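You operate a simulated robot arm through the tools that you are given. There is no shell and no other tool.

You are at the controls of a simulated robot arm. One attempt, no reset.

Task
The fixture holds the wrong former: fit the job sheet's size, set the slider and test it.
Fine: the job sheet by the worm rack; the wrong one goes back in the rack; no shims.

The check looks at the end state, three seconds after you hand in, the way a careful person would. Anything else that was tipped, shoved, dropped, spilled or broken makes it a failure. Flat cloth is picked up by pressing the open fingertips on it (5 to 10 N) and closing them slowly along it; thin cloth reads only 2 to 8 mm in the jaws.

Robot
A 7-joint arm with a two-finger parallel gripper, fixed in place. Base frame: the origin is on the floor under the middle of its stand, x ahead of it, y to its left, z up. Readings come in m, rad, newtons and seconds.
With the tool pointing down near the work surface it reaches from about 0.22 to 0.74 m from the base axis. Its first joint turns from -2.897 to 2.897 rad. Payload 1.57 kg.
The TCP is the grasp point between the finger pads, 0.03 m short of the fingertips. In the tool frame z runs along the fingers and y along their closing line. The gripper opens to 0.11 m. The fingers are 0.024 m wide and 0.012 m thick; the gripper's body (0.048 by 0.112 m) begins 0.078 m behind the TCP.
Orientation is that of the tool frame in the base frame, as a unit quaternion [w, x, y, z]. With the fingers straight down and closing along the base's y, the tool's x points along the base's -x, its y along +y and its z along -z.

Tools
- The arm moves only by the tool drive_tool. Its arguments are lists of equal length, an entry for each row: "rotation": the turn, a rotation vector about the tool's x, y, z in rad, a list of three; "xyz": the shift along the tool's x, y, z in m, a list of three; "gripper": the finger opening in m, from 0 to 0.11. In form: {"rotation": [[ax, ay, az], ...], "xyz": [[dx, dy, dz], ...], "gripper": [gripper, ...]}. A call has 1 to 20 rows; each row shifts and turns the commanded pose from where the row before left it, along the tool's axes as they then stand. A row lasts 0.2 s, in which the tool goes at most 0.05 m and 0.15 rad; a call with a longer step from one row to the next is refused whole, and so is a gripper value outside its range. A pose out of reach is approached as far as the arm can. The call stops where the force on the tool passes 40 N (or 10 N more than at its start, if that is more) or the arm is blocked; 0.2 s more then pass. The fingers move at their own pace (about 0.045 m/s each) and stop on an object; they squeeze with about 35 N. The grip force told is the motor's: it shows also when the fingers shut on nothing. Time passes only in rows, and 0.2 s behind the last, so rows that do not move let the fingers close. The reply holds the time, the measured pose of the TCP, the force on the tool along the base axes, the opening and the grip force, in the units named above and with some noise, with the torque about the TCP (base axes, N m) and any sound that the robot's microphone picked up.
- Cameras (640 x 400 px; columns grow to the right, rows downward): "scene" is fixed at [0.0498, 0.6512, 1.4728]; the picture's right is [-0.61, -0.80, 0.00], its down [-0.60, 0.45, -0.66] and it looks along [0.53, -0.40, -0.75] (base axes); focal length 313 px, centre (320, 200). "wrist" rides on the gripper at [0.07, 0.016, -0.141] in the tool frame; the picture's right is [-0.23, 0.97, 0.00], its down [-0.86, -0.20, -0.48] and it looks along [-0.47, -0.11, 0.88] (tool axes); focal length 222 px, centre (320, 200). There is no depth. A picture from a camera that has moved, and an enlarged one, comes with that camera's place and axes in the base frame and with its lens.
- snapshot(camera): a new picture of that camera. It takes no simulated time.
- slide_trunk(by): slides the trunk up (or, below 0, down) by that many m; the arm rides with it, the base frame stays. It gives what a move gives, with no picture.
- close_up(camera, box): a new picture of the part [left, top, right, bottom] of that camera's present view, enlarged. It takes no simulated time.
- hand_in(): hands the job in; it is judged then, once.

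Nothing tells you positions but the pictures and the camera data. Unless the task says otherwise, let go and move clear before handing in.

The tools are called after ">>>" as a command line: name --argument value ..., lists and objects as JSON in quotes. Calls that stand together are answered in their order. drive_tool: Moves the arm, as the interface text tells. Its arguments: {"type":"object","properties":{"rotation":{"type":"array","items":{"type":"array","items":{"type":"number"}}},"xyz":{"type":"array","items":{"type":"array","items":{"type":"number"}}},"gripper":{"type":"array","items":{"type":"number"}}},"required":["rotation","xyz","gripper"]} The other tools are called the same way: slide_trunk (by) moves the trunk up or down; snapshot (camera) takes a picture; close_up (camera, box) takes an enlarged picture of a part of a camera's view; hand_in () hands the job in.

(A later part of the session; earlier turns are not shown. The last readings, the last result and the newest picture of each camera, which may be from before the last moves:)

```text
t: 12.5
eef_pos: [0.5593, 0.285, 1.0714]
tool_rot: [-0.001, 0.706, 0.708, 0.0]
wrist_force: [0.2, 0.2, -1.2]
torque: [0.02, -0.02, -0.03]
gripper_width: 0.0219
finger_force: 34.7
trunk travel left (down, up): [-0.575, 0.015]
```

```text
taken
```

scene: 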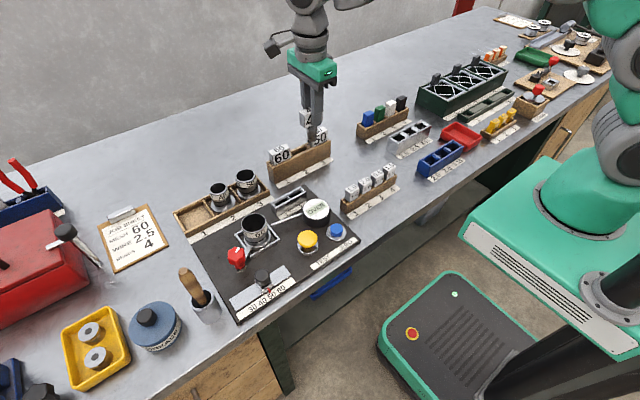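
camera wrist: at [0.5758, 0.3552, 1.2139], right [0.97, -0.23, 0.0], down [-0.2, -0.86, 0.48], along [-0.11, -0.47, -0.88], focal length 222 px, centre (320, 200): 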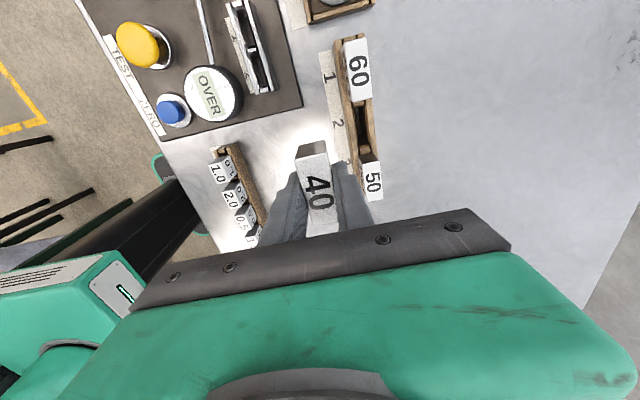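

>>> close_up --camera "wrist" --box '[310, 25, 410, 205]'

>>> close_up --camera "wrist" --box '[330, 80, 400, 150]'

>>> close_up --camera "scene" --box '[260, 90, 350, 190]'

```text
2.22 times, centred on (360, 115) of wrist
camera zoom: at [0.5758, 0.3552, 1.2139], right [0.97, -0.23, 0.0], down [-0.2, -0.86, 0.48], along [-0.11, -0.47, -0.88], focal length 494 px, centre (231, 389)
```

zoom: 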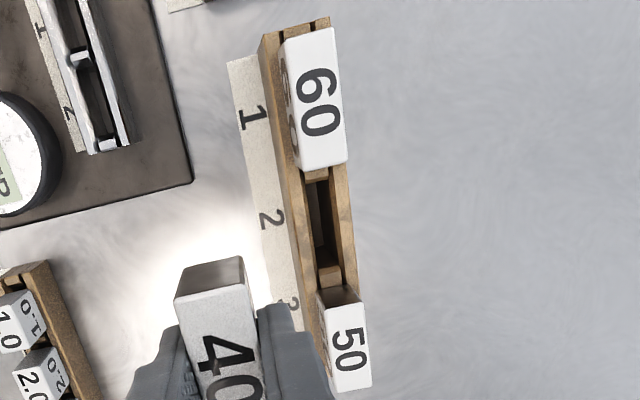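

```text
5.71 times, centred on (365, 115) of wrist
camera zoom: at [0.5758, 0.3552, 1.2139], right [0.97, -0.23, 0.0], down [-0.2, -0.86, 0.48], along [-0.11, -0.47, -0.88], focal length 1269 px, centre (63, 686)
```

zoom: 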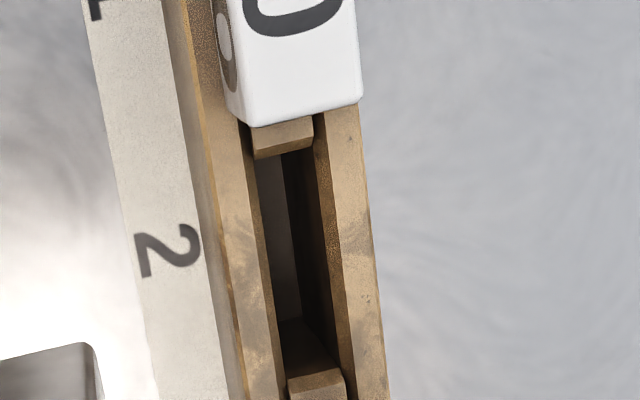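

```text
4.00 times, centred on (305, 140) of scene
camera zoom: at [0.0498, 0.6512, 1.4728], right [-0.61, -0.8, 0.0], down [-0.6, 0.45, -0.66], along [0.53, -0.4, -0.75], focal length 1253 px, centre (380, 440)
```

zoom: 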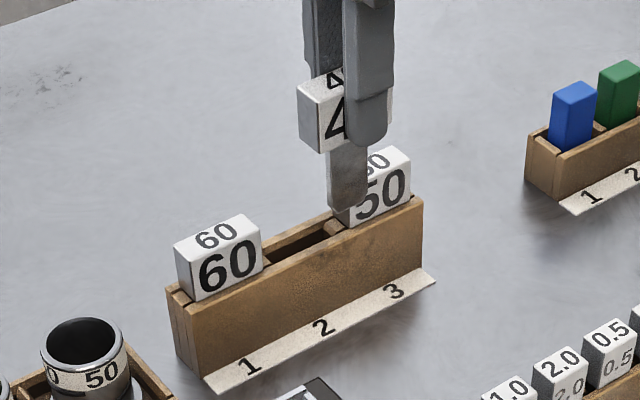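

I can now see slot 2 clearly between the 60 and the 50. Better triangulation puts the rack slot centre near (0.615, 0.291) with the rack top at z≈0.919. I'll zoom on the blade to check its thickness.

>>> close_up --camera "scene" --box '[280, 105, 330, 155]'

>>> close_up --camera "wrist" --box '[270, 130, 370, 250]'

```text
8.00 times, centred on (305, 130) of scene
camera zoom: at [0.0498, 0.6512, 1.4728], right [-0.61, -0.8, 0.0], down [-0.6, 0.45, -0.66], along [0.53, -0.4, -0.75], focal length 2506 px, centre (440, 760)
```

zoom: 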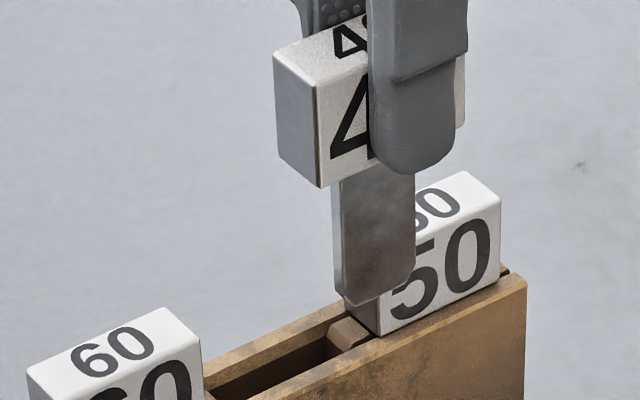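

```text
3.33 times, centred on (320, 190) of wrist
camera zoom: at [0.5758, 0.3552, 1.2139], right [0.97, -0.23, 0.0], down [-0.2, -0.86, 0.48], along [-0.11, -0.47, -0.88], focal length 740 px, centre (320, 233)
```

zoom: 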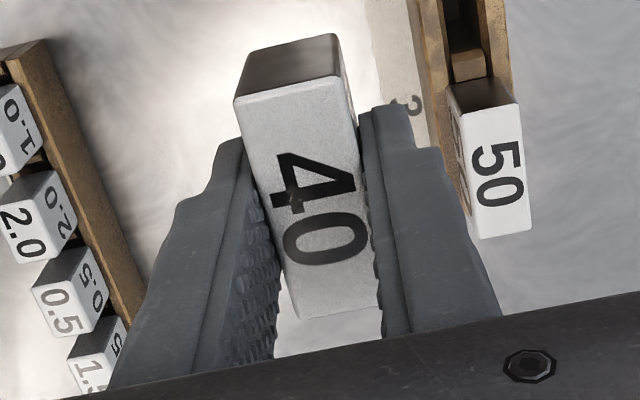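

The blade is only about 5–6 mm thick and 27 mm wide, so slot 2 gives a few millimetres of clearance all round. I'll move over the slot and check alignment from both cameras.

>>> drive_tool --rotation '[[0, 0, 0], [0, 0, 0], [0, 0, 0], [0, 0, 0]]' --xyz '[[0.0022, 0.019, 0.003], [0.0022, 0.019, 0.003], [0.0021, 0.019, 0.004], [0, 0, 0]]' --gripper '[0.01, 0.01, 0.01, 0.01]'

>>> close_up --camera "scene" --box '[260, 90, 350, 190]'

>>> close_up --camera "wrist" --box '[250, 50, 390, 250]'

```text
t: 13.5
eef_pos: [0.6164, 0.2919, 1.0621]
tool_rot: [-0.001, 0.707, 0.707, 0.0]
wrist_force: [0.0, -0.8, -0.8]
torque: [-0.03, 0.0, 0.02]
gripper_width: 0.022
finger_force: 33.9
trunk travel left (down, up): [-0.575, 0.015]
```

```text
4.00 times, centred on (305, 140) of scene
camera zoom: at [0.0498, 0.6512, 1.4728], right [-0.61, -0.8, 0.0], down [-0.6, 0.45, -0.66], along [0.53, -0.4, -0.75], focal length 1253 px, centre (380, 440)
```

zoom: 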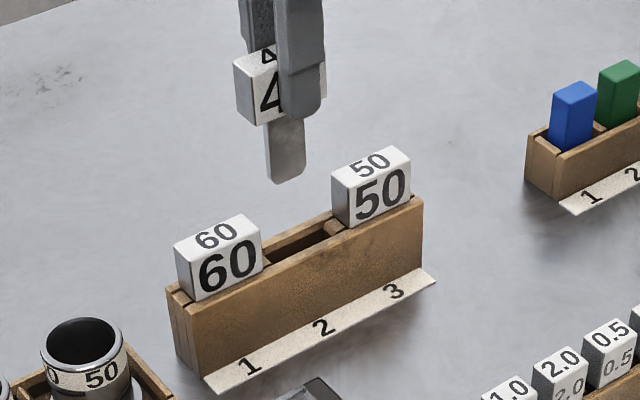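

```text
2.00 times, centred on (320, 150) of wrist
camera zoom: at [0.6334, 0.3618, 1.2039], right [0.97, -0.23, 0.0], down [-0.2, -0.86, 0.48], along [-0.11, -0.47, -0.88], focal length 444 px, centre (320, 300)
```

zoom: 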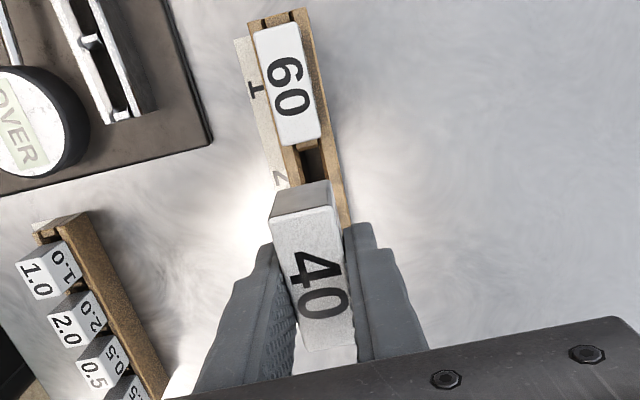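

The held head is centred at about (0.615, 0.290), in line with the 60 and midway between the neighbours. Now I'll lower it into slot 2.

>>> drive_tool --rotation '[[0, 0, 0], [0, 0, 0], [0, 0, 0], [0, 0, 0], [0, 0, 0]]' --xyz '[[0.0005, 0.0005, 0.015], [0, 0, 0.015], [0, 0, 0.015], [0, 0, 0.01], [0, 0, 0]]' --gripper '[0.01, 0.01, 0.01, 0.01, 0.01]'

>>> close_up --camera "scene" --box '[260, 90, 350, 190]'

>>> close_up --camera "wrist" --box '[250, 50, 390, 250]'

```text
t: 14.7
eef_pos: [0.6174, 0.2928, 1.0063]
tool_rot: [-0.001, 0.706, 0.708, 0.0]
wrist_force: [0.0, -0.5, -1.7]
torque: [0.02, -0.03, -0.02]
gripper_width: 0.0215
finger_force: 34.7
trunk travel left (down, up): [-0.575, 0.015]
```

```text
4.00 times, centred on (305, 140) of scene
camera zoom: at [0.0498, 0.6512, 1.4728], right [-0.61, -0.8, 0.0], down [-0.6, 0.45, -0.66], along [0.53, -0.4, -0.75], focal length 1253 px, centre (380, 440)
```

zoom: 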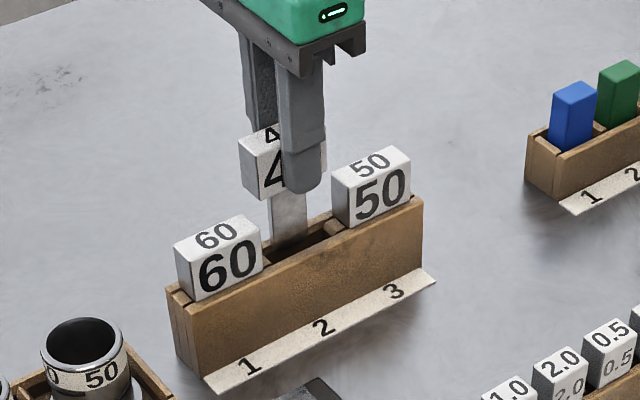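

```text
2.00 times, centred on (320, 150) of wrist
camera zoom: at [0.634, 0.3633, 1.1486], right [0.97, -0.23, 0.0], down [-0.2, -0.86, 0.48], along [-0.11, -0.47, -0.88], focal length 444 px, centre (320, 300)
```

zoom: 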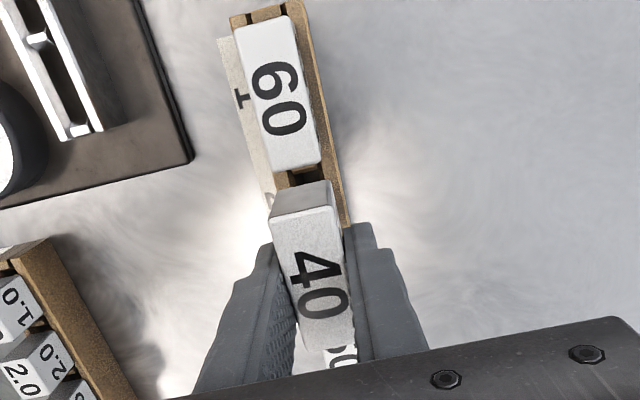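

>>> close_up --camera "scene" --box '[285, 115, 335, 165]'

```text
8.00 times, centred on (310, 140) of scene
camera zoom: at [0.0498, 0.6512, 1.4728], right [-0.61, -0.8, 0.0], down [-0.6, 0.45, -0.66], along [0.53, -0.4, -0.75], focal length 2506 px, centre (400, 680)
```

zoom: 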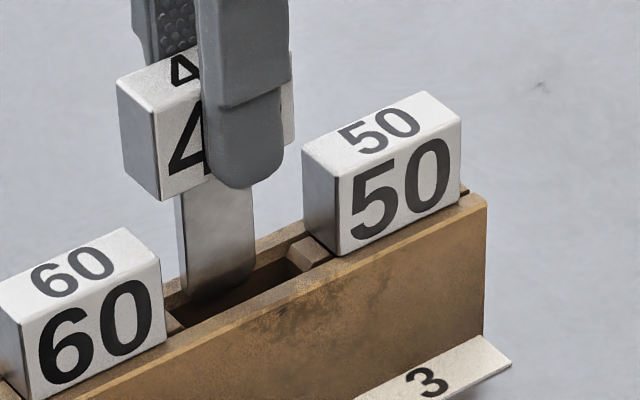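

The blade is going into the slot freely. I'll continue down in small steps.

>>> drive_tool --rotation '[[0, 0, 0], [0, 0, 0], [0, 0, 0], [0, 0, 0], [0, 0, 0]]' --xyz '[[0, 0, 0.01], [0, 0, 0.01], [0, 0, 0.01], [0, 0, 0.01], [0, 0, 0]]' --gripper '[0.01, 0.01, 0.01, 0.01, 0.01]'

>>> close_up --camera "scene" --box '[285, 115, 335, 165]'

```text
t: 15.9
eef_pos: [0.6177, 0.2938, 0.9673]
tool_rot: [0.0, 0.707, 0.708, 0.0]
wrist_force: [0.2, -0.1, -1.6]
torque: [0.02, 0.0, -0.03]
gripper_width: 0.0215
finger_force: 35.1
trunk travel left (down, up): [-0.575, 0.015]
```

```text
8.00 times, centred on (310, 140) of scene
camera zoom: at [0.0498, 0.6512, 1.4728], right [-0.61, -0.8, 0.0], down [-0.6, 0.45, -0.66], along [0.53, -0.4, -0.75], focal length 2506 px, centre (400, 680)
```

zoom: 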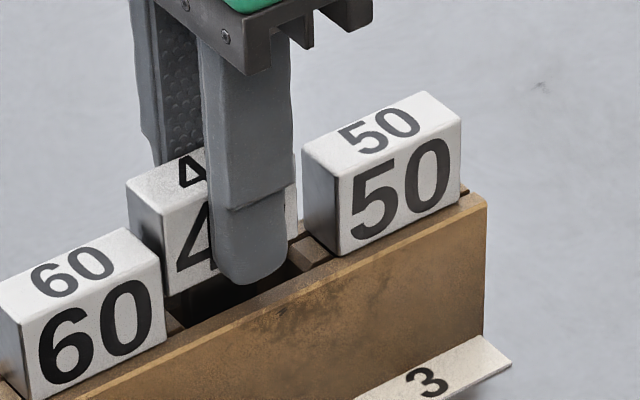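

>>> drive_tool --rotation '[[0, 0, 0], [0, 0, 0], [0, 0, 0], [0, 0, 0]]' --xyz '[[-0.0025, 0, 0.001], [0, 0, 0.002], [0, 0, 0.002], [0, 0, 0]]' --gripper '[0.01, 0.01, 0.01, 0.01]'

>>> close_up --camera "scene" --box '[285, 115, 335, 165]'

>>> close_up --camera "wrist" --box '[250, 50, 390, 250]'

```text
t: 16.9
eef_pos: [0.6165, 0.2916, 0.9625]
tool_rot: [0.001, 0.706, 0.708, 0.0]
wrist_force: [0.1, -0.8, -1.5]
torque: [0.02, 0.0, -0.03]
gripper_width: 0.0215
finger_force: 35.4
trunk travel left (down, up): [-0.575, 0.015]
```

```text
8.00 times, centred on (310, 140) of scene
camera zoom: at [0.0498, 0.6512, 1.4728], right [-0.61, -0.8, 0.0], down [-0.6, 0.45, -0.66], along [0.53, -0.4, -0.75], focal length 2506 px, centre (400, 680)
```

zoom: 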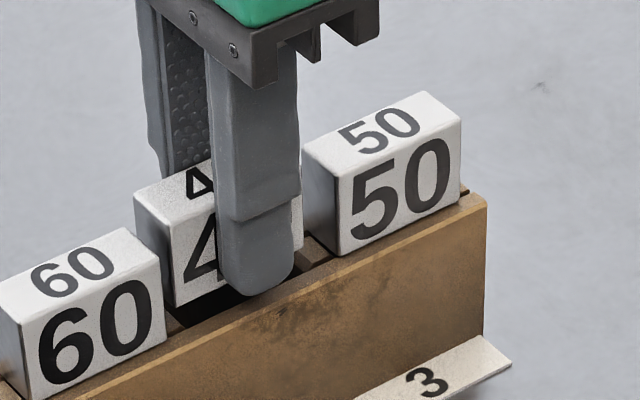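

```text
2.00 times, centred on (320, 150) of wrist
camera zoom: at [0.6336, 0.3612, 1.1042], right [0.97, -0.23, 0.0], down [-0.2, -0.86, 0.48], along [-0.11, -0.47, -0.88], focal length 444 px, centre (320, 300)
```

zoom: 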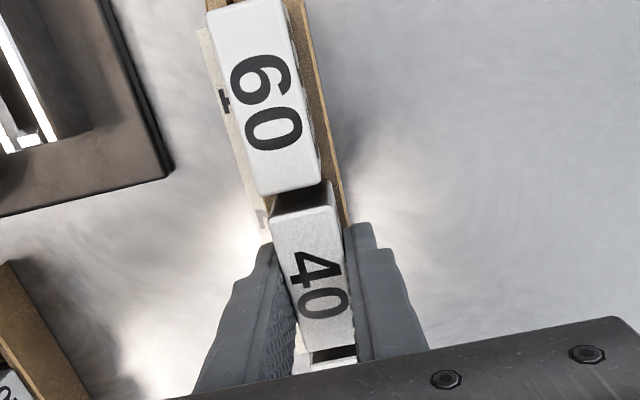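

No contact yet; comparing with its neighbours, the head still needs about 12 mm. I'll continue with small steps, watching force.

>>> drive_tool --rotation '[[0, 0, 0], [0, 0, 0], [0, 0, 0], [0, 0, 0], [0, 0, 0]]' --xyz '[[0, 0, 0.002], [0, 0, 0.002], [0, 0, 0.002], [0, 0, 0.002], [0, 0, 0]]' --gripper '[0.01, 0.01, 0.01, 0.01, 0.01]'

>>> close_up --camera "scene" --box '[285, 115, 335, 165]'

```text
t: 18.1
eef_pos: [0.6179, 0.2908, 0.9544]
tool_rot: [0.0, 0.706, 0.708, 0.0]
wrist_force: [-0.2, -0.3, -1.6]
torque: [-0.02, 0.01, -0.01]
gripper_width: 0.0215
finger_force: 34.9
trunk travel left (down, up): [-0.575, 0.015]
```

```text
8.00 times, centred on (310, 140) of scene
camera zoom: at [0.0498, 0.6512, 1.4728], right [-0.61, -0.8, 0.0], down [-0.6, 0.45, -0.66], along [0.53, -0.4, -0.75], focal length 2506 px, centre (400, 680)
```

zoom: 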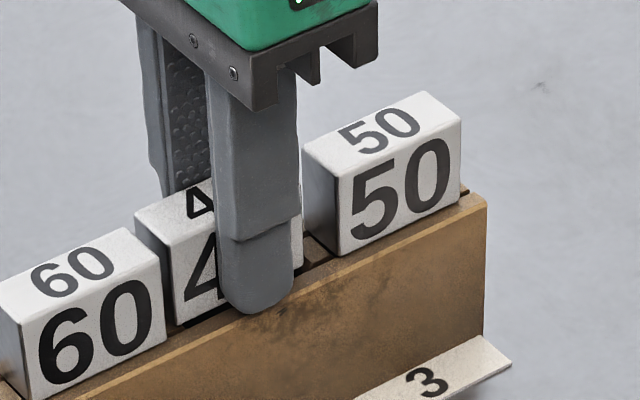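

>>> drive_tool --rotation '[[0, 0, 0], [0, 0, 0], [0, 0, 0], [0, 0, 0]]' --xyz '[[0, -0.0008, 0.001], [0, 0, 0.001], [0, 0, 0.001], [0, 0, 0]]' --gripper '[0.01, 0.01, 0.01, 0.01]'

>>> close_up --camera "scene" --box '[290, 125, 330, 165]'

```text
t: 19.1
eef_pos: [0.6174, 0.2904, 0.9531]
tool_rot: [0.001, 0.706, 0.708, 0.002]
wrist_force: [0.5, 0.4, 6.9]
torque: [0.09, -0.02, 0.01]
gripper_width: 0.0218
finger_force: 34.4
trunk travel left (down, up): [-0.575, 0.015]
```

```text
10.00 times, centred on (310, 145) of scene
camera zoom: at [0.0498, 0.6512, 1.4728], right [-0.61, -0.8, 0.0], down [-0.6, 0.45, -0.66], along [0.53, -0.4, -0.75], focal length 3133 px, centre (420, 750)
```

zoom: 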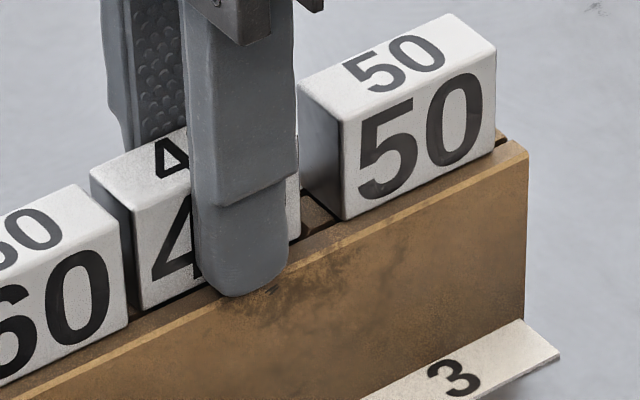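

Contact felt (about 8 N) with the head essentially at rack-top level. I'll ease off half a millimetre, open the fingers and rise.

>>> drive_tool --rotation '[[0, 0, 0], [0, 0, 0], [0, 0, 0], [0, 0, 0], [0, 0, 0]]' --xyz '[[0, 0, -0.001], [0, 0, 0], [0, 0, 0], [0, 0, 0], [0, 0, 0]]' --gripper '[0.01, 0.025, 0.035, 0.05, 0.05]'

>>> close_up --camera "scene" --box '[285, 115, 335, 165]'

>>> close_up --camera "wrist" --box '[250, 50, 390, 250]'

```text
t: 20.3
eef_pos: [0.6164, 0.2912, 0.9524]
tool_rot: [0.001, 0.707, 0.708, 0.0]
wrist_force: [-0.3, -0.3, -0.6]
torque: [-0.03, -0.02, 0.02]
gripper_width: 0.0502
finger_force: 0.0
trunk travel left (down, up): [-0.575, 0.015]
```

```text
8.00 times, centred on (310, 140) of scene
camera zoom: at [0.0498, 0.6512, 1.4728], right [-0.61, -0.8, 0.0], down [-0.6, 0.45, -0.66], along [0.53, -0.4, -0.75], focal length 2506 px, centre (400, 680)
```

zoom: 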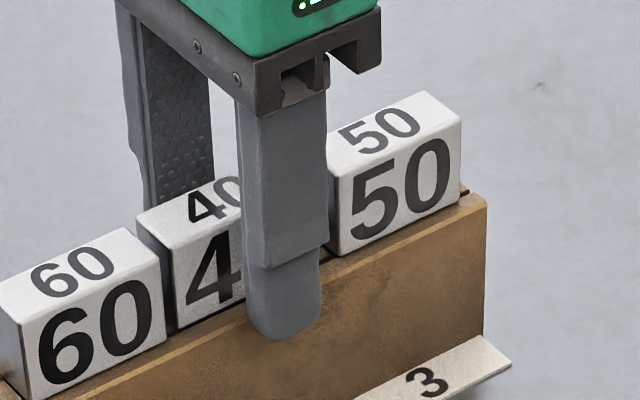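

```text
2.00 times, centred on (320, 150) of wrist
camera zoom: at [0.6334, 0.3607, 1.0942], right [0.97, -0.23, 0.0], down [-0.2, -0.86, 0.48], along [-0.11, -0.47, -0.88], focal length 444 px, centre (320, 300)
```

zoom: 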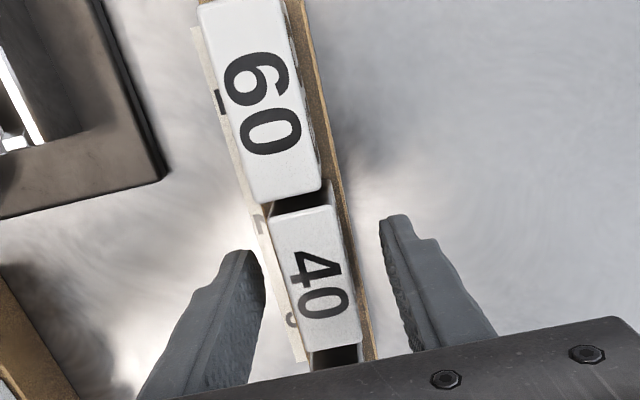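

The 40 is seated in slot 2. I'll rise and move over the 60 in slot 1.

>>> drive_tool --rotation '[[0, 0, 0], [0, 0, 0], [0, 0, 0], [0, 0, 0], [0, 0, 0], [0, 0, 0]]' --xyz '[[0, 0, -0.02], [0, 0, -0.025], [0, 0, -0.025], [0.031, -0.0005, 0], [0.031, -0.0005, 0], [0, 0, 0]]' --gripper '[0.05, 0.05, 0.05, 0.05, 0.05, 0.05]'

>>> close_up --camera "scene" --box '[260, 100, 340, 190]'

>>> close_up --camera "wrist" --box '[250, 50, 390, 250]'

```text
t: 21.7
eef_pos: [0.616, 0.3526, 1.0227]
tool_rot: [0.0, 0.707, 0.707, 0.0]
wrist_force: [0.1, 0.3, 0.2]
torque: [-0.04, 0.04, -0.03]
gripper_width: 0.0502
finger_force: 0.0
trunk travel left (down, up): [-0.575, 0.015]
```

```text
4.44 times, centred on (300, 145) of scene
camera zoom: at [0.0498, 0.6512, 1.4728], right [-0.61, -0.8, 0.0], down [-0.6, 0.45, -0.66], along [0.53, -0.4, -0.75], focal length 1392 px, centre (409, 444)
```

zoom: 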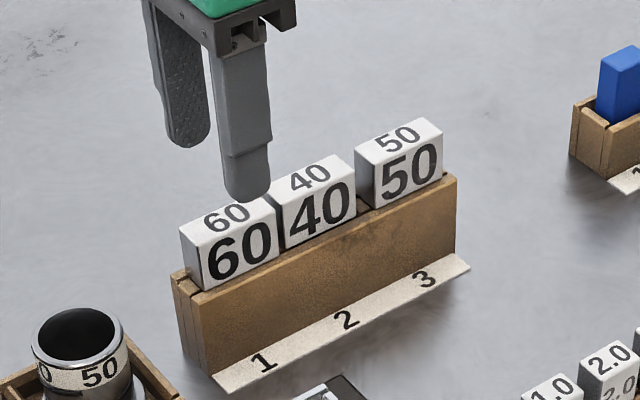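

```text
2.00 times, centred on (320, 150) of wrist
camera zoom: at [0.6332, 0.4224, 1.164], right [0.97, -0.23, 0.0], down [-0.2, -0.86, 0.48], along [-0.11, -0.47, -0.88], focal length 444 px, centre (320, 300)
```

zoom: 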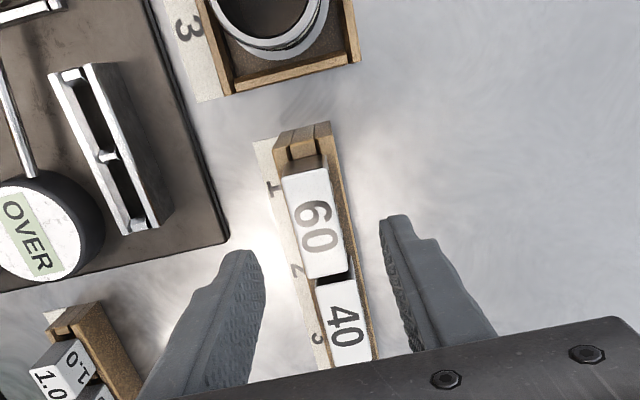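

The 60 is centred under the gripper. I'll descend and grip it.

>>> drive_tool --rotation '[[0, 0, 0], [0, 0, 0], [0, 0, 0], [0, 0, 0], [0, 0, 0]]' --xyz '[[0, 0, 0.02], [0, 0, 0.02], [0, 0, 0.02], [0, 0, 0.006], [0, 0, 0]]' --gripper '[0.05, 0.05, 0.05, 0.05, 0.05]'

>>> close_up --camera "scene" --box '[265, 110, 335, 180]'

>>> close_up --camera "wrist" --box '[250, 50, 390, 250]'

```text
t: 22.9
eef_pos: [0.615, 0.3538, 0.9567]
tool_rot: [0.001, 0.707, 0.707, 0.0]
wrist_force: [0.5, -0.1, 1.1]
torque: [0.02, -0.02, 0.0]
gripper_width: 0.0502
finger_force: 0.1
trunk travel left (down, up): [-0.575, 0.015]
```

```text
5.71 times, centred on (300, 145) of scene
camera zoom: at [0.0498, 0.6512, 1.4728], right [-0.61, -0.8, 0.0], down [-0.6, 0.45, -0.66], along [0.53, -0.4, -0.75], focal length 1790 px, centre (434, 514)
```

zoom: 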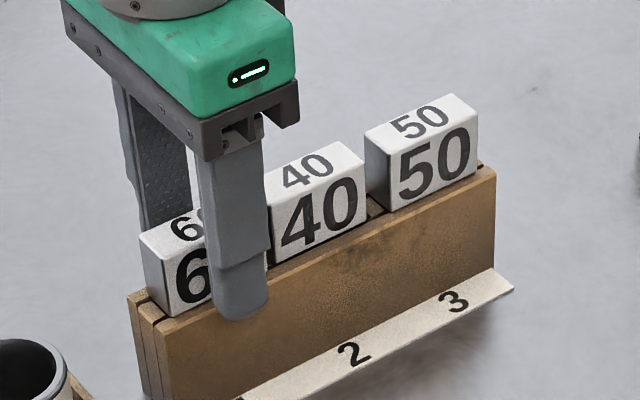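

```text
2.00 times, centred on (320, 150) of wrist
camera zoom: at [0.6324, 0.4227, 1.0983], right [0.97, -0.23, 0.0], down [-0.2, -0.86, 0.48], along [-0.11, -0.47, -0.88], focal length 444 px, centre (320, 300)
```

zoom: 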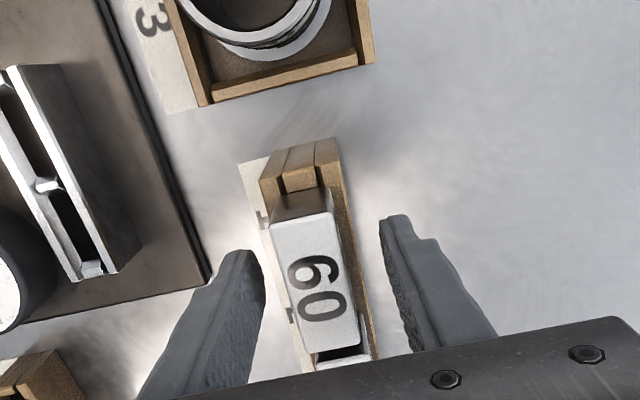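

>>> drive_tool --rotation '[[0, 0, 0], [0, 0, 0], [0, 0, 0], [0, 0, 0], [0, 0, 0]]' --xyz '[[0, 0, 0], [0, 0, 0], [0, 0, 0], [0, 0, 0], [0, 0, 0]]' --gripper '[0.035, 0.025, 0.01, 0.01, 0.01]'

>>> close_up --camera "wrist" --box '[250, 50, 390, 250]'

```text
t: 24.1
eef_pos: [0.6154, 0.3523, 0.9562]
tool_rot: [-0.001, 0.707, 0.708, 0.0]
wrist_force: [-0.7, 0.4, 0.9]
torque: [0.05, 0.0, -0.02]
gripper_width: 0.0214
finger_force: 34.5
trunk travel left (down, up): [-0.575, 0.015]
```

```text
2.00 times, centred on (320, 150) of wrist
camera zoom: at [0.6324, 0.4228, 1.0986], right [0.97, -0.23, 0.0], down [-0.2, -0.86, 0.48], along [-0.11, -0.47, -0.88], focal length 444 px, centre (320, 300)
```

zoom: 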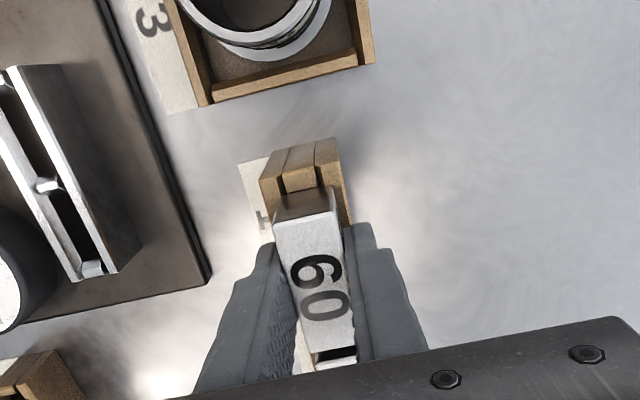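

Gripped at 21.4 mm. I'll lift slowly first, then clear.

>>> drive_tool --rotation '[[0, 0, 0], [0, 0, 0], [0, 0, 0], [0, 0, 0], [0, 0, 0], [0, 0, 0]]' --xyz '[[0, 0, -0.005], [0, 0, -0.01], [0, 0, -0.01], [0, 0, -0.01], [0, 0, -0.01], [0, 0, 0]]' --gripper '[0.01, 0.01, 0.01, 0.01, 0.01, 0.01]'

>>> close_up --camera "scene" --box '[250, 90, 350, 190]'

```text
t: 25.5
eef_pos: [0.6164, 0.3536, 1.0018]
tool_rot: [0.0, 0.706, 0.708, 0.0]
wrist_force: [-0.4, 0.1, -2.9]
torque: [0.02, 0.01, 0.01]
gripper_width: 0.0214
finger_force: 35.1
trunk travel left (down, up): [-0.575, 0.015]
```

```text
4.00 times, centred on (300, 140) of scene
camera zoom: at [0.0498, 0.6512, 1.4728], right [-0.61, -0.8, 0.0], down [-0.6, 0.45, -0.66], along [0.53, -0.4, -0.75], focal length 1253 px, centre (400, 440)
```

zoom: 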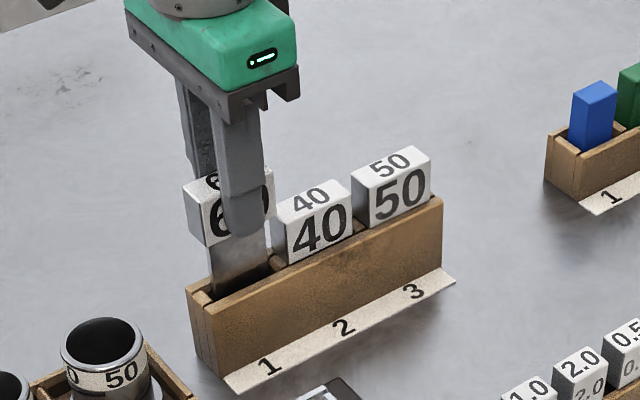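

The 60 is out cleanly and the rack didn't move. I'll raise it and carry it over to the fixture.

>>> drive_tool --rotation '[[0, 0, 0], [0, 0, 0], [0, 0, 0], [0, 0, 0], [0, 0, 0], [0, 0, 0], [0, 0, 0], [0, 0, 0]]' --xyz '[[0, 0, -0.04], [0, 0, -0.04], [0.0318, -0.0303, 0], [0.0318, -0.0303, 0], [0.0318, -0.0303, 0], [0.0318, -0.0303, 0], [0.0318, -0.0303, 0], [0, 0, 0]]' --gripper '[0.01, 0.01, 0.01, 0.01, 0.01, 0.01, 0.01, 0.01]'

>>> snapshot --camera "wrist"

>>> close_up --camera "wrist" --box '[270, 90, 370, 250]'

>>> close_up --camera "scene" --box '[215, 140, 285, 250]'

```text
t: 27.3
eef_pos: [0.4643, 0.5091, 1.0814]
tool_rot: [0.0, 0.707, 0.707, 0.0]
wrist_force: [-0.1, 0.3, -2.3]
torque: [0.01, 0.01, 0.01]
gripper_width: 0.0215
finger_force: 34.8
trunk travel left (down, up): [-0.575, 0.015]
```

```text
taken
camera wrist: at [0.4816, 0.5791, 1.2232], right [0.97, -0.23, 0.0], down [-0.2, -0.85, 0.48], along [-0.11, -0.47, -0.88], focal length 222 px, centre (320, 200)
```

wrist: 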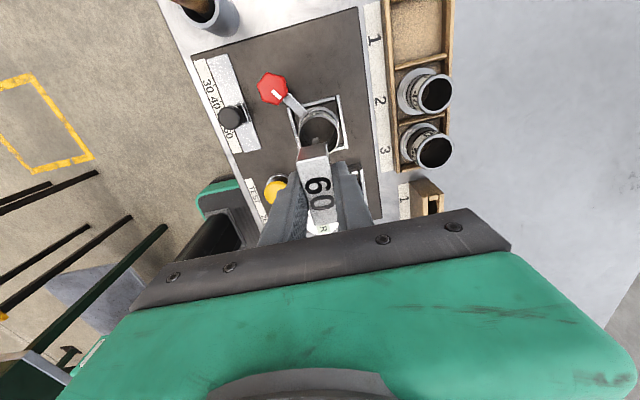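

```text
2.50 times, centred on (320, 170) of wrist
camera zoom: at [0.4816, 0.5791, 1.2232], right [0.97, -0.23, 0.0], down [-0.2, -0.85, 0.48], along [-0.11, -0.47, -0.88], focal length 555 px, centre (320, 275)
```

zoom: 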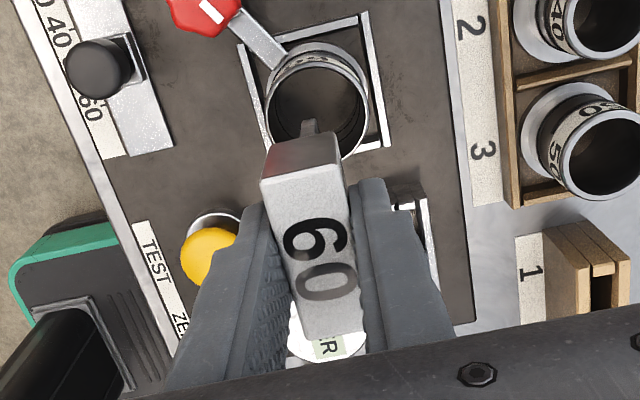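

```text
3.64 times, centred on (250, 195) of scene
camera zoom: at [0.0498, 0.6512, 1.4728], right [-0.61, -0.8, 0.0], down [-0.6, 0.45, -0.66], along [0.53, -0.4, -0.75], focal length 1139 px, centre (574, 218)
```

zoom: 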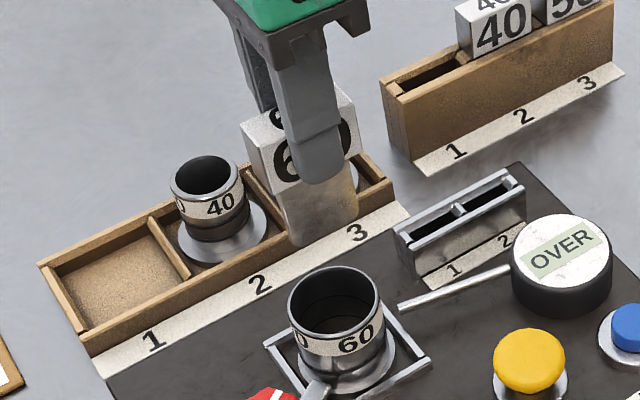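

>>> close_up --camera "wrist" --box '[290, 100, 350, 160]'

>>> close_up --camera "scene" --box '[235, 205, 275, 245]'

>>> close_up --camera "scene" --box '[230, 155, 280, 215]'

```text
6.67 times, centred on (320, 130) of wrist
camera zoom: at [0.4816, 0.5791, 1.2232], right [0.97, -0.23, 0.0], down [-0.2, -0.85, 0.48], along [-0.11, -0.47, -0.88], focal length 1481 px, centre (320, 667)
```

zoom: 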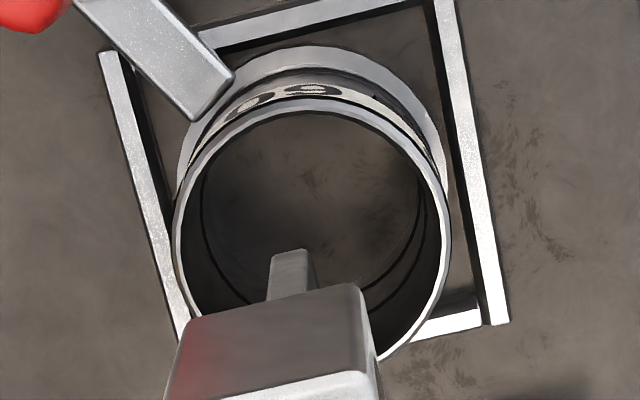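

```text
10.00 times, centred on (255, 225) of scene
camera zoom: at [0.0498, 0.6512, 1.4728], right [-0.61, -0.8, 0.0], down [-0.6, 0.45, -0.66], along [0.53, -0.4, -0.75], focal length 3133 px, centre (970, -50)
```

zoom: 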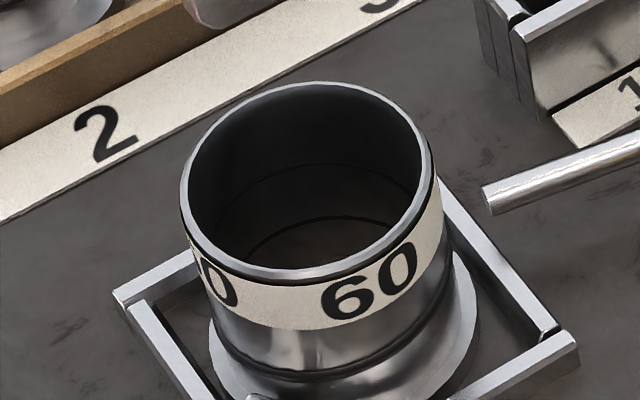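

```text
6.67 times, centred on (255, 185) of scene
camera zoom: at [0.0498, 0.6512, 1.4728], right [-0.61, -0.8, 0.0], down [-0.6, 0.45, -0.66], along [0.53, -0.4, -0.75], focal length 2089 px, centre (753, 300)
```

zoom: 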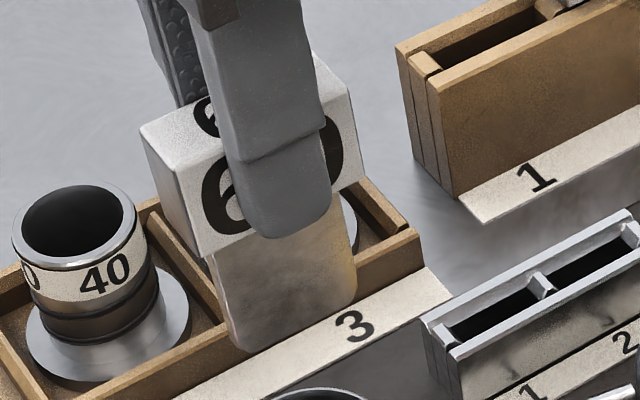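

The rim centre of worm 60 triangulates to about (0.465, 0.516, 0.928), with a bore of about 50 mm. The 60's blade is about 40 mm wide, so it fits with some millimetres to spare. I'll align and lower to just above the rim.

>>> drive_tool --rotation '[[0, 0, 0], [0, 0, 0], [0, 0, 0], [0, 0, 0], [0, 0, 0]]' --xyz '[[0.0032, 0, 0.015], [0.0032, 0, 0.015], [0, 0, 0.015], [0, 0, 0.015], [0, 0, 0]]' --gripper '[0.01, 0.01, 0.01, 0.01, 0.01]'

>>> close_up --camera "wrist" --box '[270, 90, 370, 250]'

>>> close_up --camera "scene" --box '[225, 170, 285, 250]'

```text
t: 28.5
eef_pos: [0.4655, 0.5195, 1.0217]
tool_rot: [0.0, 0.706, 0.708, 0.0]
wrist_force: [0.7, 0.2, -2.6]
torque: [-0.05, 0.0, 0.05]
gripper_width: 0.0216
finger_force: 34.4
trunk travel left (down, up): [-0.575, 0.015]
```

```text
2.50 times, centred on (320, 170) of wrist
camera zoom: at [0.4817, 0.5894, 1.1633], right [0.97, -0.23, 0.0], down [-0.2, -0.86, 0.48], along [-0.11, -0.47, -0.88], focal length 555 px, centre (320, 275)
```

zoom: 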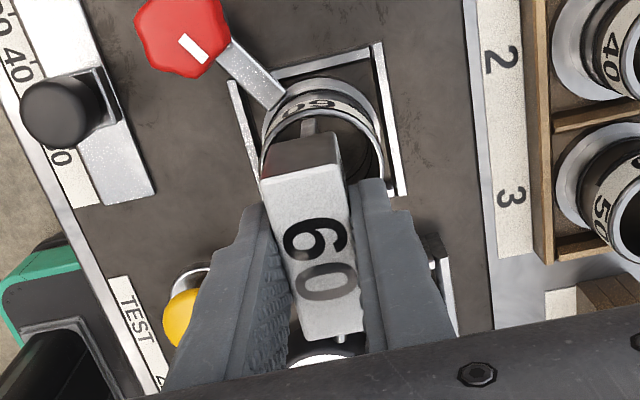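

```text
5.00 times, centred on (255, 210) of scene
camera zoom: at [0.0498, 0.6512, 1.4728], right [-0.61, -0.8, 0.0], down [-0.6, 0.45, -0.66], along [0.53, -0.4, -0.75], focal length 1566 px, centre (645, 150)
```

zoom: 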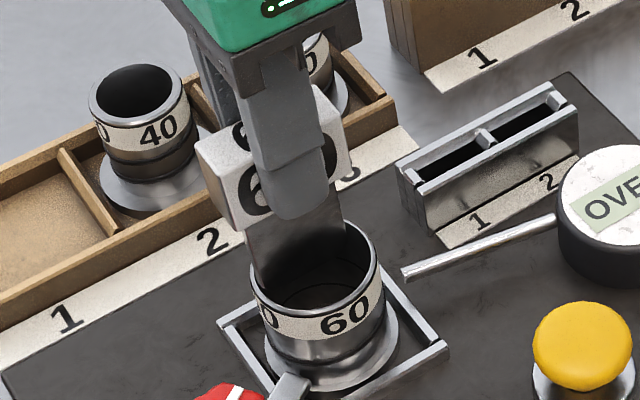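

The measured y is 0.5195, about 4 mm too far; I'll correct that before going lower.

>>> drive_tool --rotation '[[0, 0, 0], [0, 0, 0], [0, 0, 0]]' --xyz '[[-0.004, -0.001, 0], [0, 0, 0], [0, 0, 0]]' --gripper '[0.01, 0.01, 0.01]'

>>> close_up --camera "scene" --box '[235, 190, 285, 240]'

>>> close_up --camera "wrist" --box '[280, 100, 360, 180]'

```text
t: 29.3
eef_pos: [0.4642, 0.5153, 1.0213]
tool_rot: [0.001, 0.706, 0.708, 0.0]
wrist_force: [0.1, 0.6, -1.3]
torque: [-0.02, 0.02, -0.03]
gripper_width: 0.0218
finger_force: 34.6
trunk travel left (down, up): [-0.575, 0.015]
```

```text
8.00 times, centred on (260, 215) of scene
camera zoom: at [0.0498, 0.6512, 1.4728], right [-0.61, -0.8, 0.0], down [-0.6, 0.45, -0.66], along [0.53, -0.4, -0.75], focal length 2506 px, centre (800, 80)
```

zoom: 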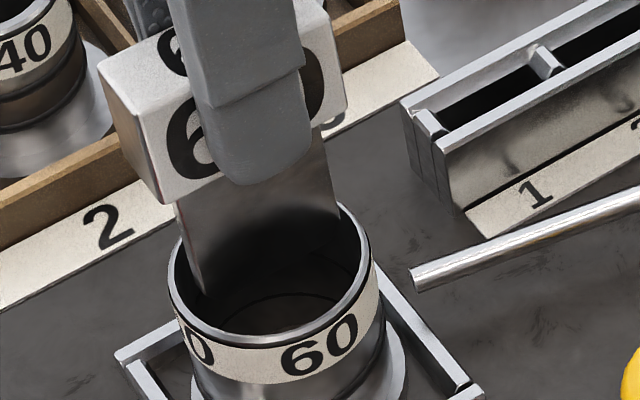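

```text
5.00 times, centred on (320, 140) of wrist
camera zoom: at [0.4807, 0.585, 1.1634], right [0.97, -0.23, 0.0], down [-0.2, -0.86, 0.48], along [-0.11, -0.47, -0.88], focal length 1111 px, centre (320, 500)
```

zoom: 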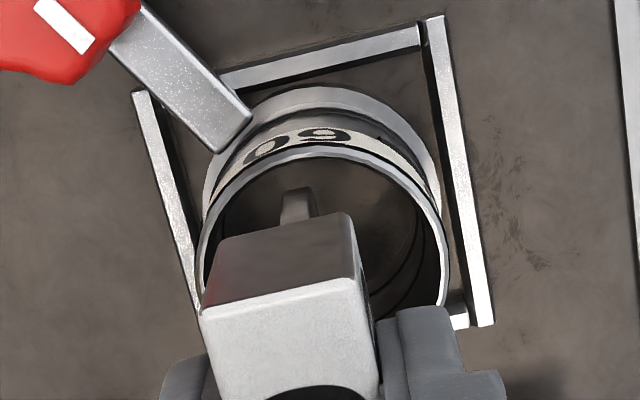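

Blade edge measures at (0.464, 0.536), so it's centred in the bore. Lowering now.

>>> drive_tool --rotation '[[0, 0, 0], [0, 0, 0], [0, 0, 0], [0, 0, 0], [0, 0, 0]]' --xyz '[[0, 0, 0.01], [0, 0, 0.01], [0, 0, 0.01], [0, 0, 0.01], [0, 0, 0]]' --gripper '[0.01, 0.01, 0.01, 0.01, 0.01]'

>>> close_up --camera "scene" --box '[235, 190, 285, 240]'

>>> close_up --camera "wrist" --box '[270, 90, 370, 250]'

```text
t: 30.5
eef_pos: [0.4635, 0.5135, 0.9821]
tool_rot: [0.0, 0.706, 0.708, 0.0]
wrist_force: [-0.2, -0.3, -2.6]
torque: [0.0, -0.02, 0.0]
gripper_width: 0.0217
finger_force: 34.4
trunk travel left (down, up): [-0.575, 0.015]
```

```text
8.00 times, centred on (260, 215) of scene
camera zoom: at [0.0498, 0.6512, 1.4728], right [-0.61, -0.8, 0.0], down [-0.6, 0.45, -0.66], along [0.53, -0.4, -0.75], focal length 2506 px, centre (800, 80)
```

zoom: 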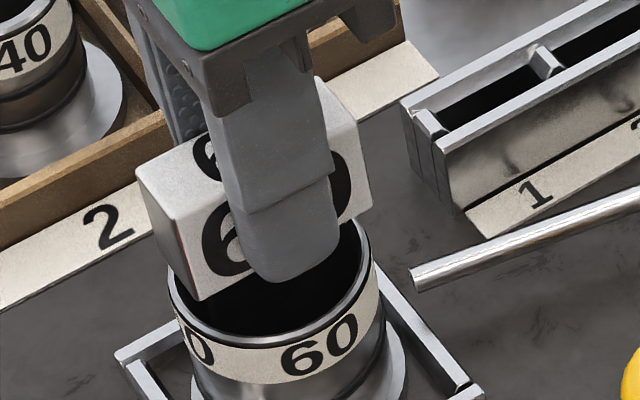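

```text
2.50 times, centred on (320, 170) of wrist
camera zoom: at [0.4799, 0.584, 1.1236], right [0.97, -0.23, 0.0], down [-0.2, -0.86, 0.48], along [-0.11, -0.47, -0.88], focal length 555 px, centre (320, 275)
```

zoom: 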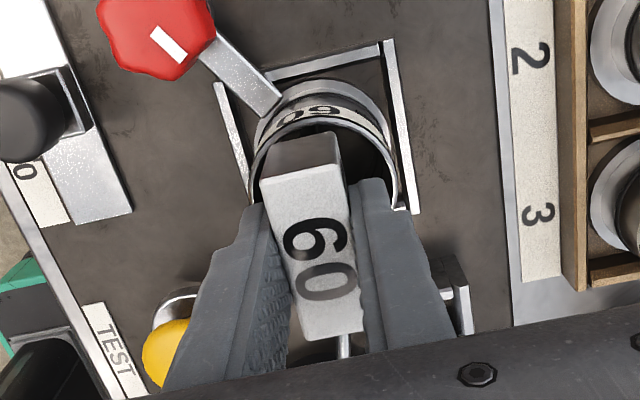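

>>> drive_tool --rotation '[[0, 0, 0], [0, 0, 0], [0, 0, 0], [0, 0, 0], [0, 0, 0]]' --xyz '[[0.0015, 0.0005, 0.003], [0, 0, 0.003], [0, 0, 0.003], [0, 0, 0.002], [0, 0, 0]]' --gripper '[0.01, 0.01, 0.01, 0.01, 0.01]'

>>> close_up --camera "scene" --box '[235, 190, 285, 240]'

```text
t: 31.7
eef_pos: [0.4639, 0.5167, 0.9694]
tool_rot: [0.0, 0.707, 0.708, 0.0]
wrist_force: [-1.3, 0.3, -1.8]
torque: [-0.02, -0.01, -0.01]
gripper_width: 0.0217
finger_force: 34.4
trunk travel left (down, up): [-0.575, 0.015]
```

```text
8.00 times, centred on (260, 215) of scene
camera zoom: at [0.0498, 0.6512, 1.4728], right [-0.61, -0.8, 0.0], down [-0.6, 0.45, -0.66], along [0.53, -0.4, -0.75], focal length 2506 px, centre (800, 80)
```

zoom: 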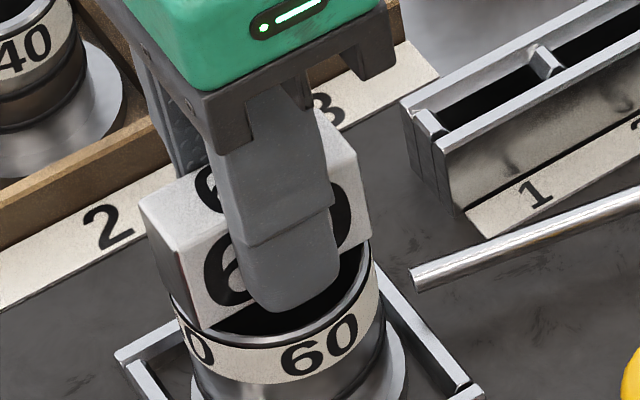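

>>> drive_tool --rotation '[[0, 0, 0], [0, 0, 0], [0, 0, 0], [0, 0, 0]]' --xyz '[[-0.001, 0, 0.001], [0, 0, 0.001], [0, 0, 0.001], [0, 0, 0]]' --gripper '[0.01, 0.01, 0.01, 0.01]'

>>> close_up --camera "scene" --box '[235, 190, 285, 240]'

```text
t: 32.7
eef_pos: [0.4647, 0.514, 0.9689]
tool_rot: [0.001, 0.707, 0.707, 0.001]
wrist_force: [0.1, -2.1, 4.9]
torque: [-0.21, 0.07, 0.01]
gripper_width: 0.0211
finger_force: 34.5
trunk travel left (down, up): [-0.575, 0.015]
```

```text
8.00 times, centred on (260, 215) of scene
camera zoom: at [0.0498, 0.6512, 1.4728], right [-0.61, -0.8, 0.0], down [-0.6, 0.45, -0.66], along [0.53, -0.4, -0.75], focal length 2506 px, centre (800, 80)
```

zoom: 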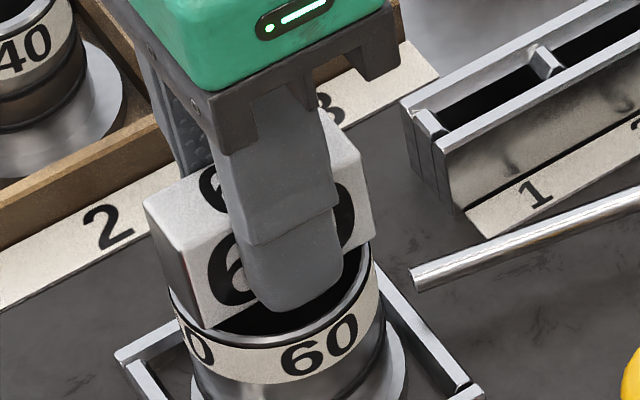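

Contact at rim height (about 7 N), so the head is on the rim. I'll ease off slightly and release.

>>> drive_tool --rotation '[[0, 0, 0], [0, 0, 0], [0, 0, 0], [0, 0, 0], [0, 0, 0], [0, 0, 0]]' --xyz '[[0, 0, -0.0005], [0, 0, 0], [0, 0, 0], [0, 0, 0], [0, 0, 0], [0, 0, 0]]' --gripper '[0.015, 0.023, 0.028, 0.04, 0.055, 0.055]'

>>> close_up --camera "scene" --box '[235, 190, 285, 240]'

>>> close_up --camera "wrist" --box '[270, 90, 370, 250]'

```text
t: 34.1
eef_pos: [0.4636, 0.5153, 0.9681]
tool_rot: [0.001, 0.706, 0.708, 0.0]
wrist_force: [0.4, 0.2, -0.9]
torque: [-0.01, -0.01, -0.02]
gripper_width: 0.055
finger_force: 0.0
trunk travel left (down, up): [-0.575, 0.015]
```

```text
8.00 times, centred on (260, 215) of scene
camera zoom: at [0.0498, 0.6512, 1.4728], right [-0.61, -0.8, 0.0], down [-0.6, 0.45, -0.66], along [0.53, -0.4, -0.75], focal length 2506 px, centre (800, 80)
```

zoom: 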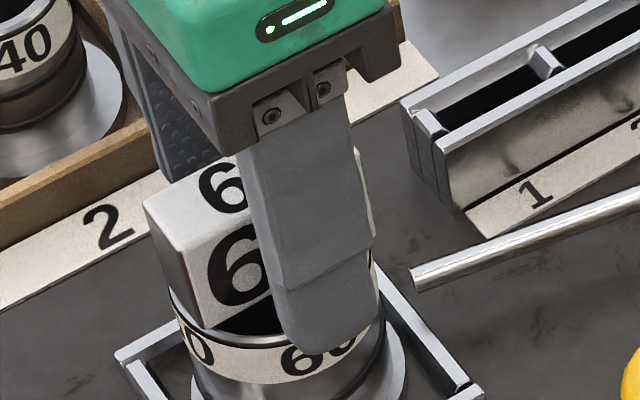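

```text
2.50 times, centred on (320, 170) of wrist
camera zoom: at [0.4803, 0.5843, 1.1101], right [0.97, -0.23, 0.0], down [-0.2, -0.86, 0.48], along [-0.11, -0.47, -0.88], focal length 555 px, centre (320, 275)
```

zoom: 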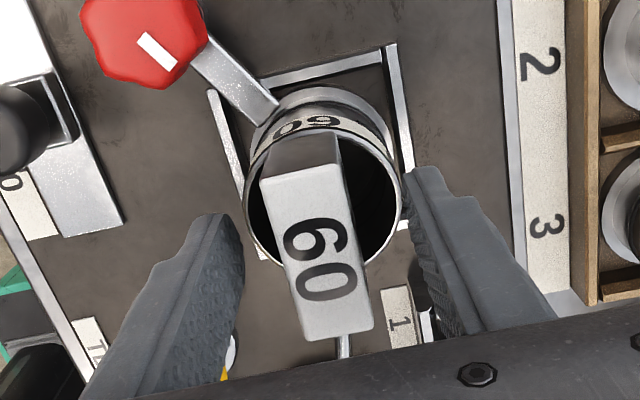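

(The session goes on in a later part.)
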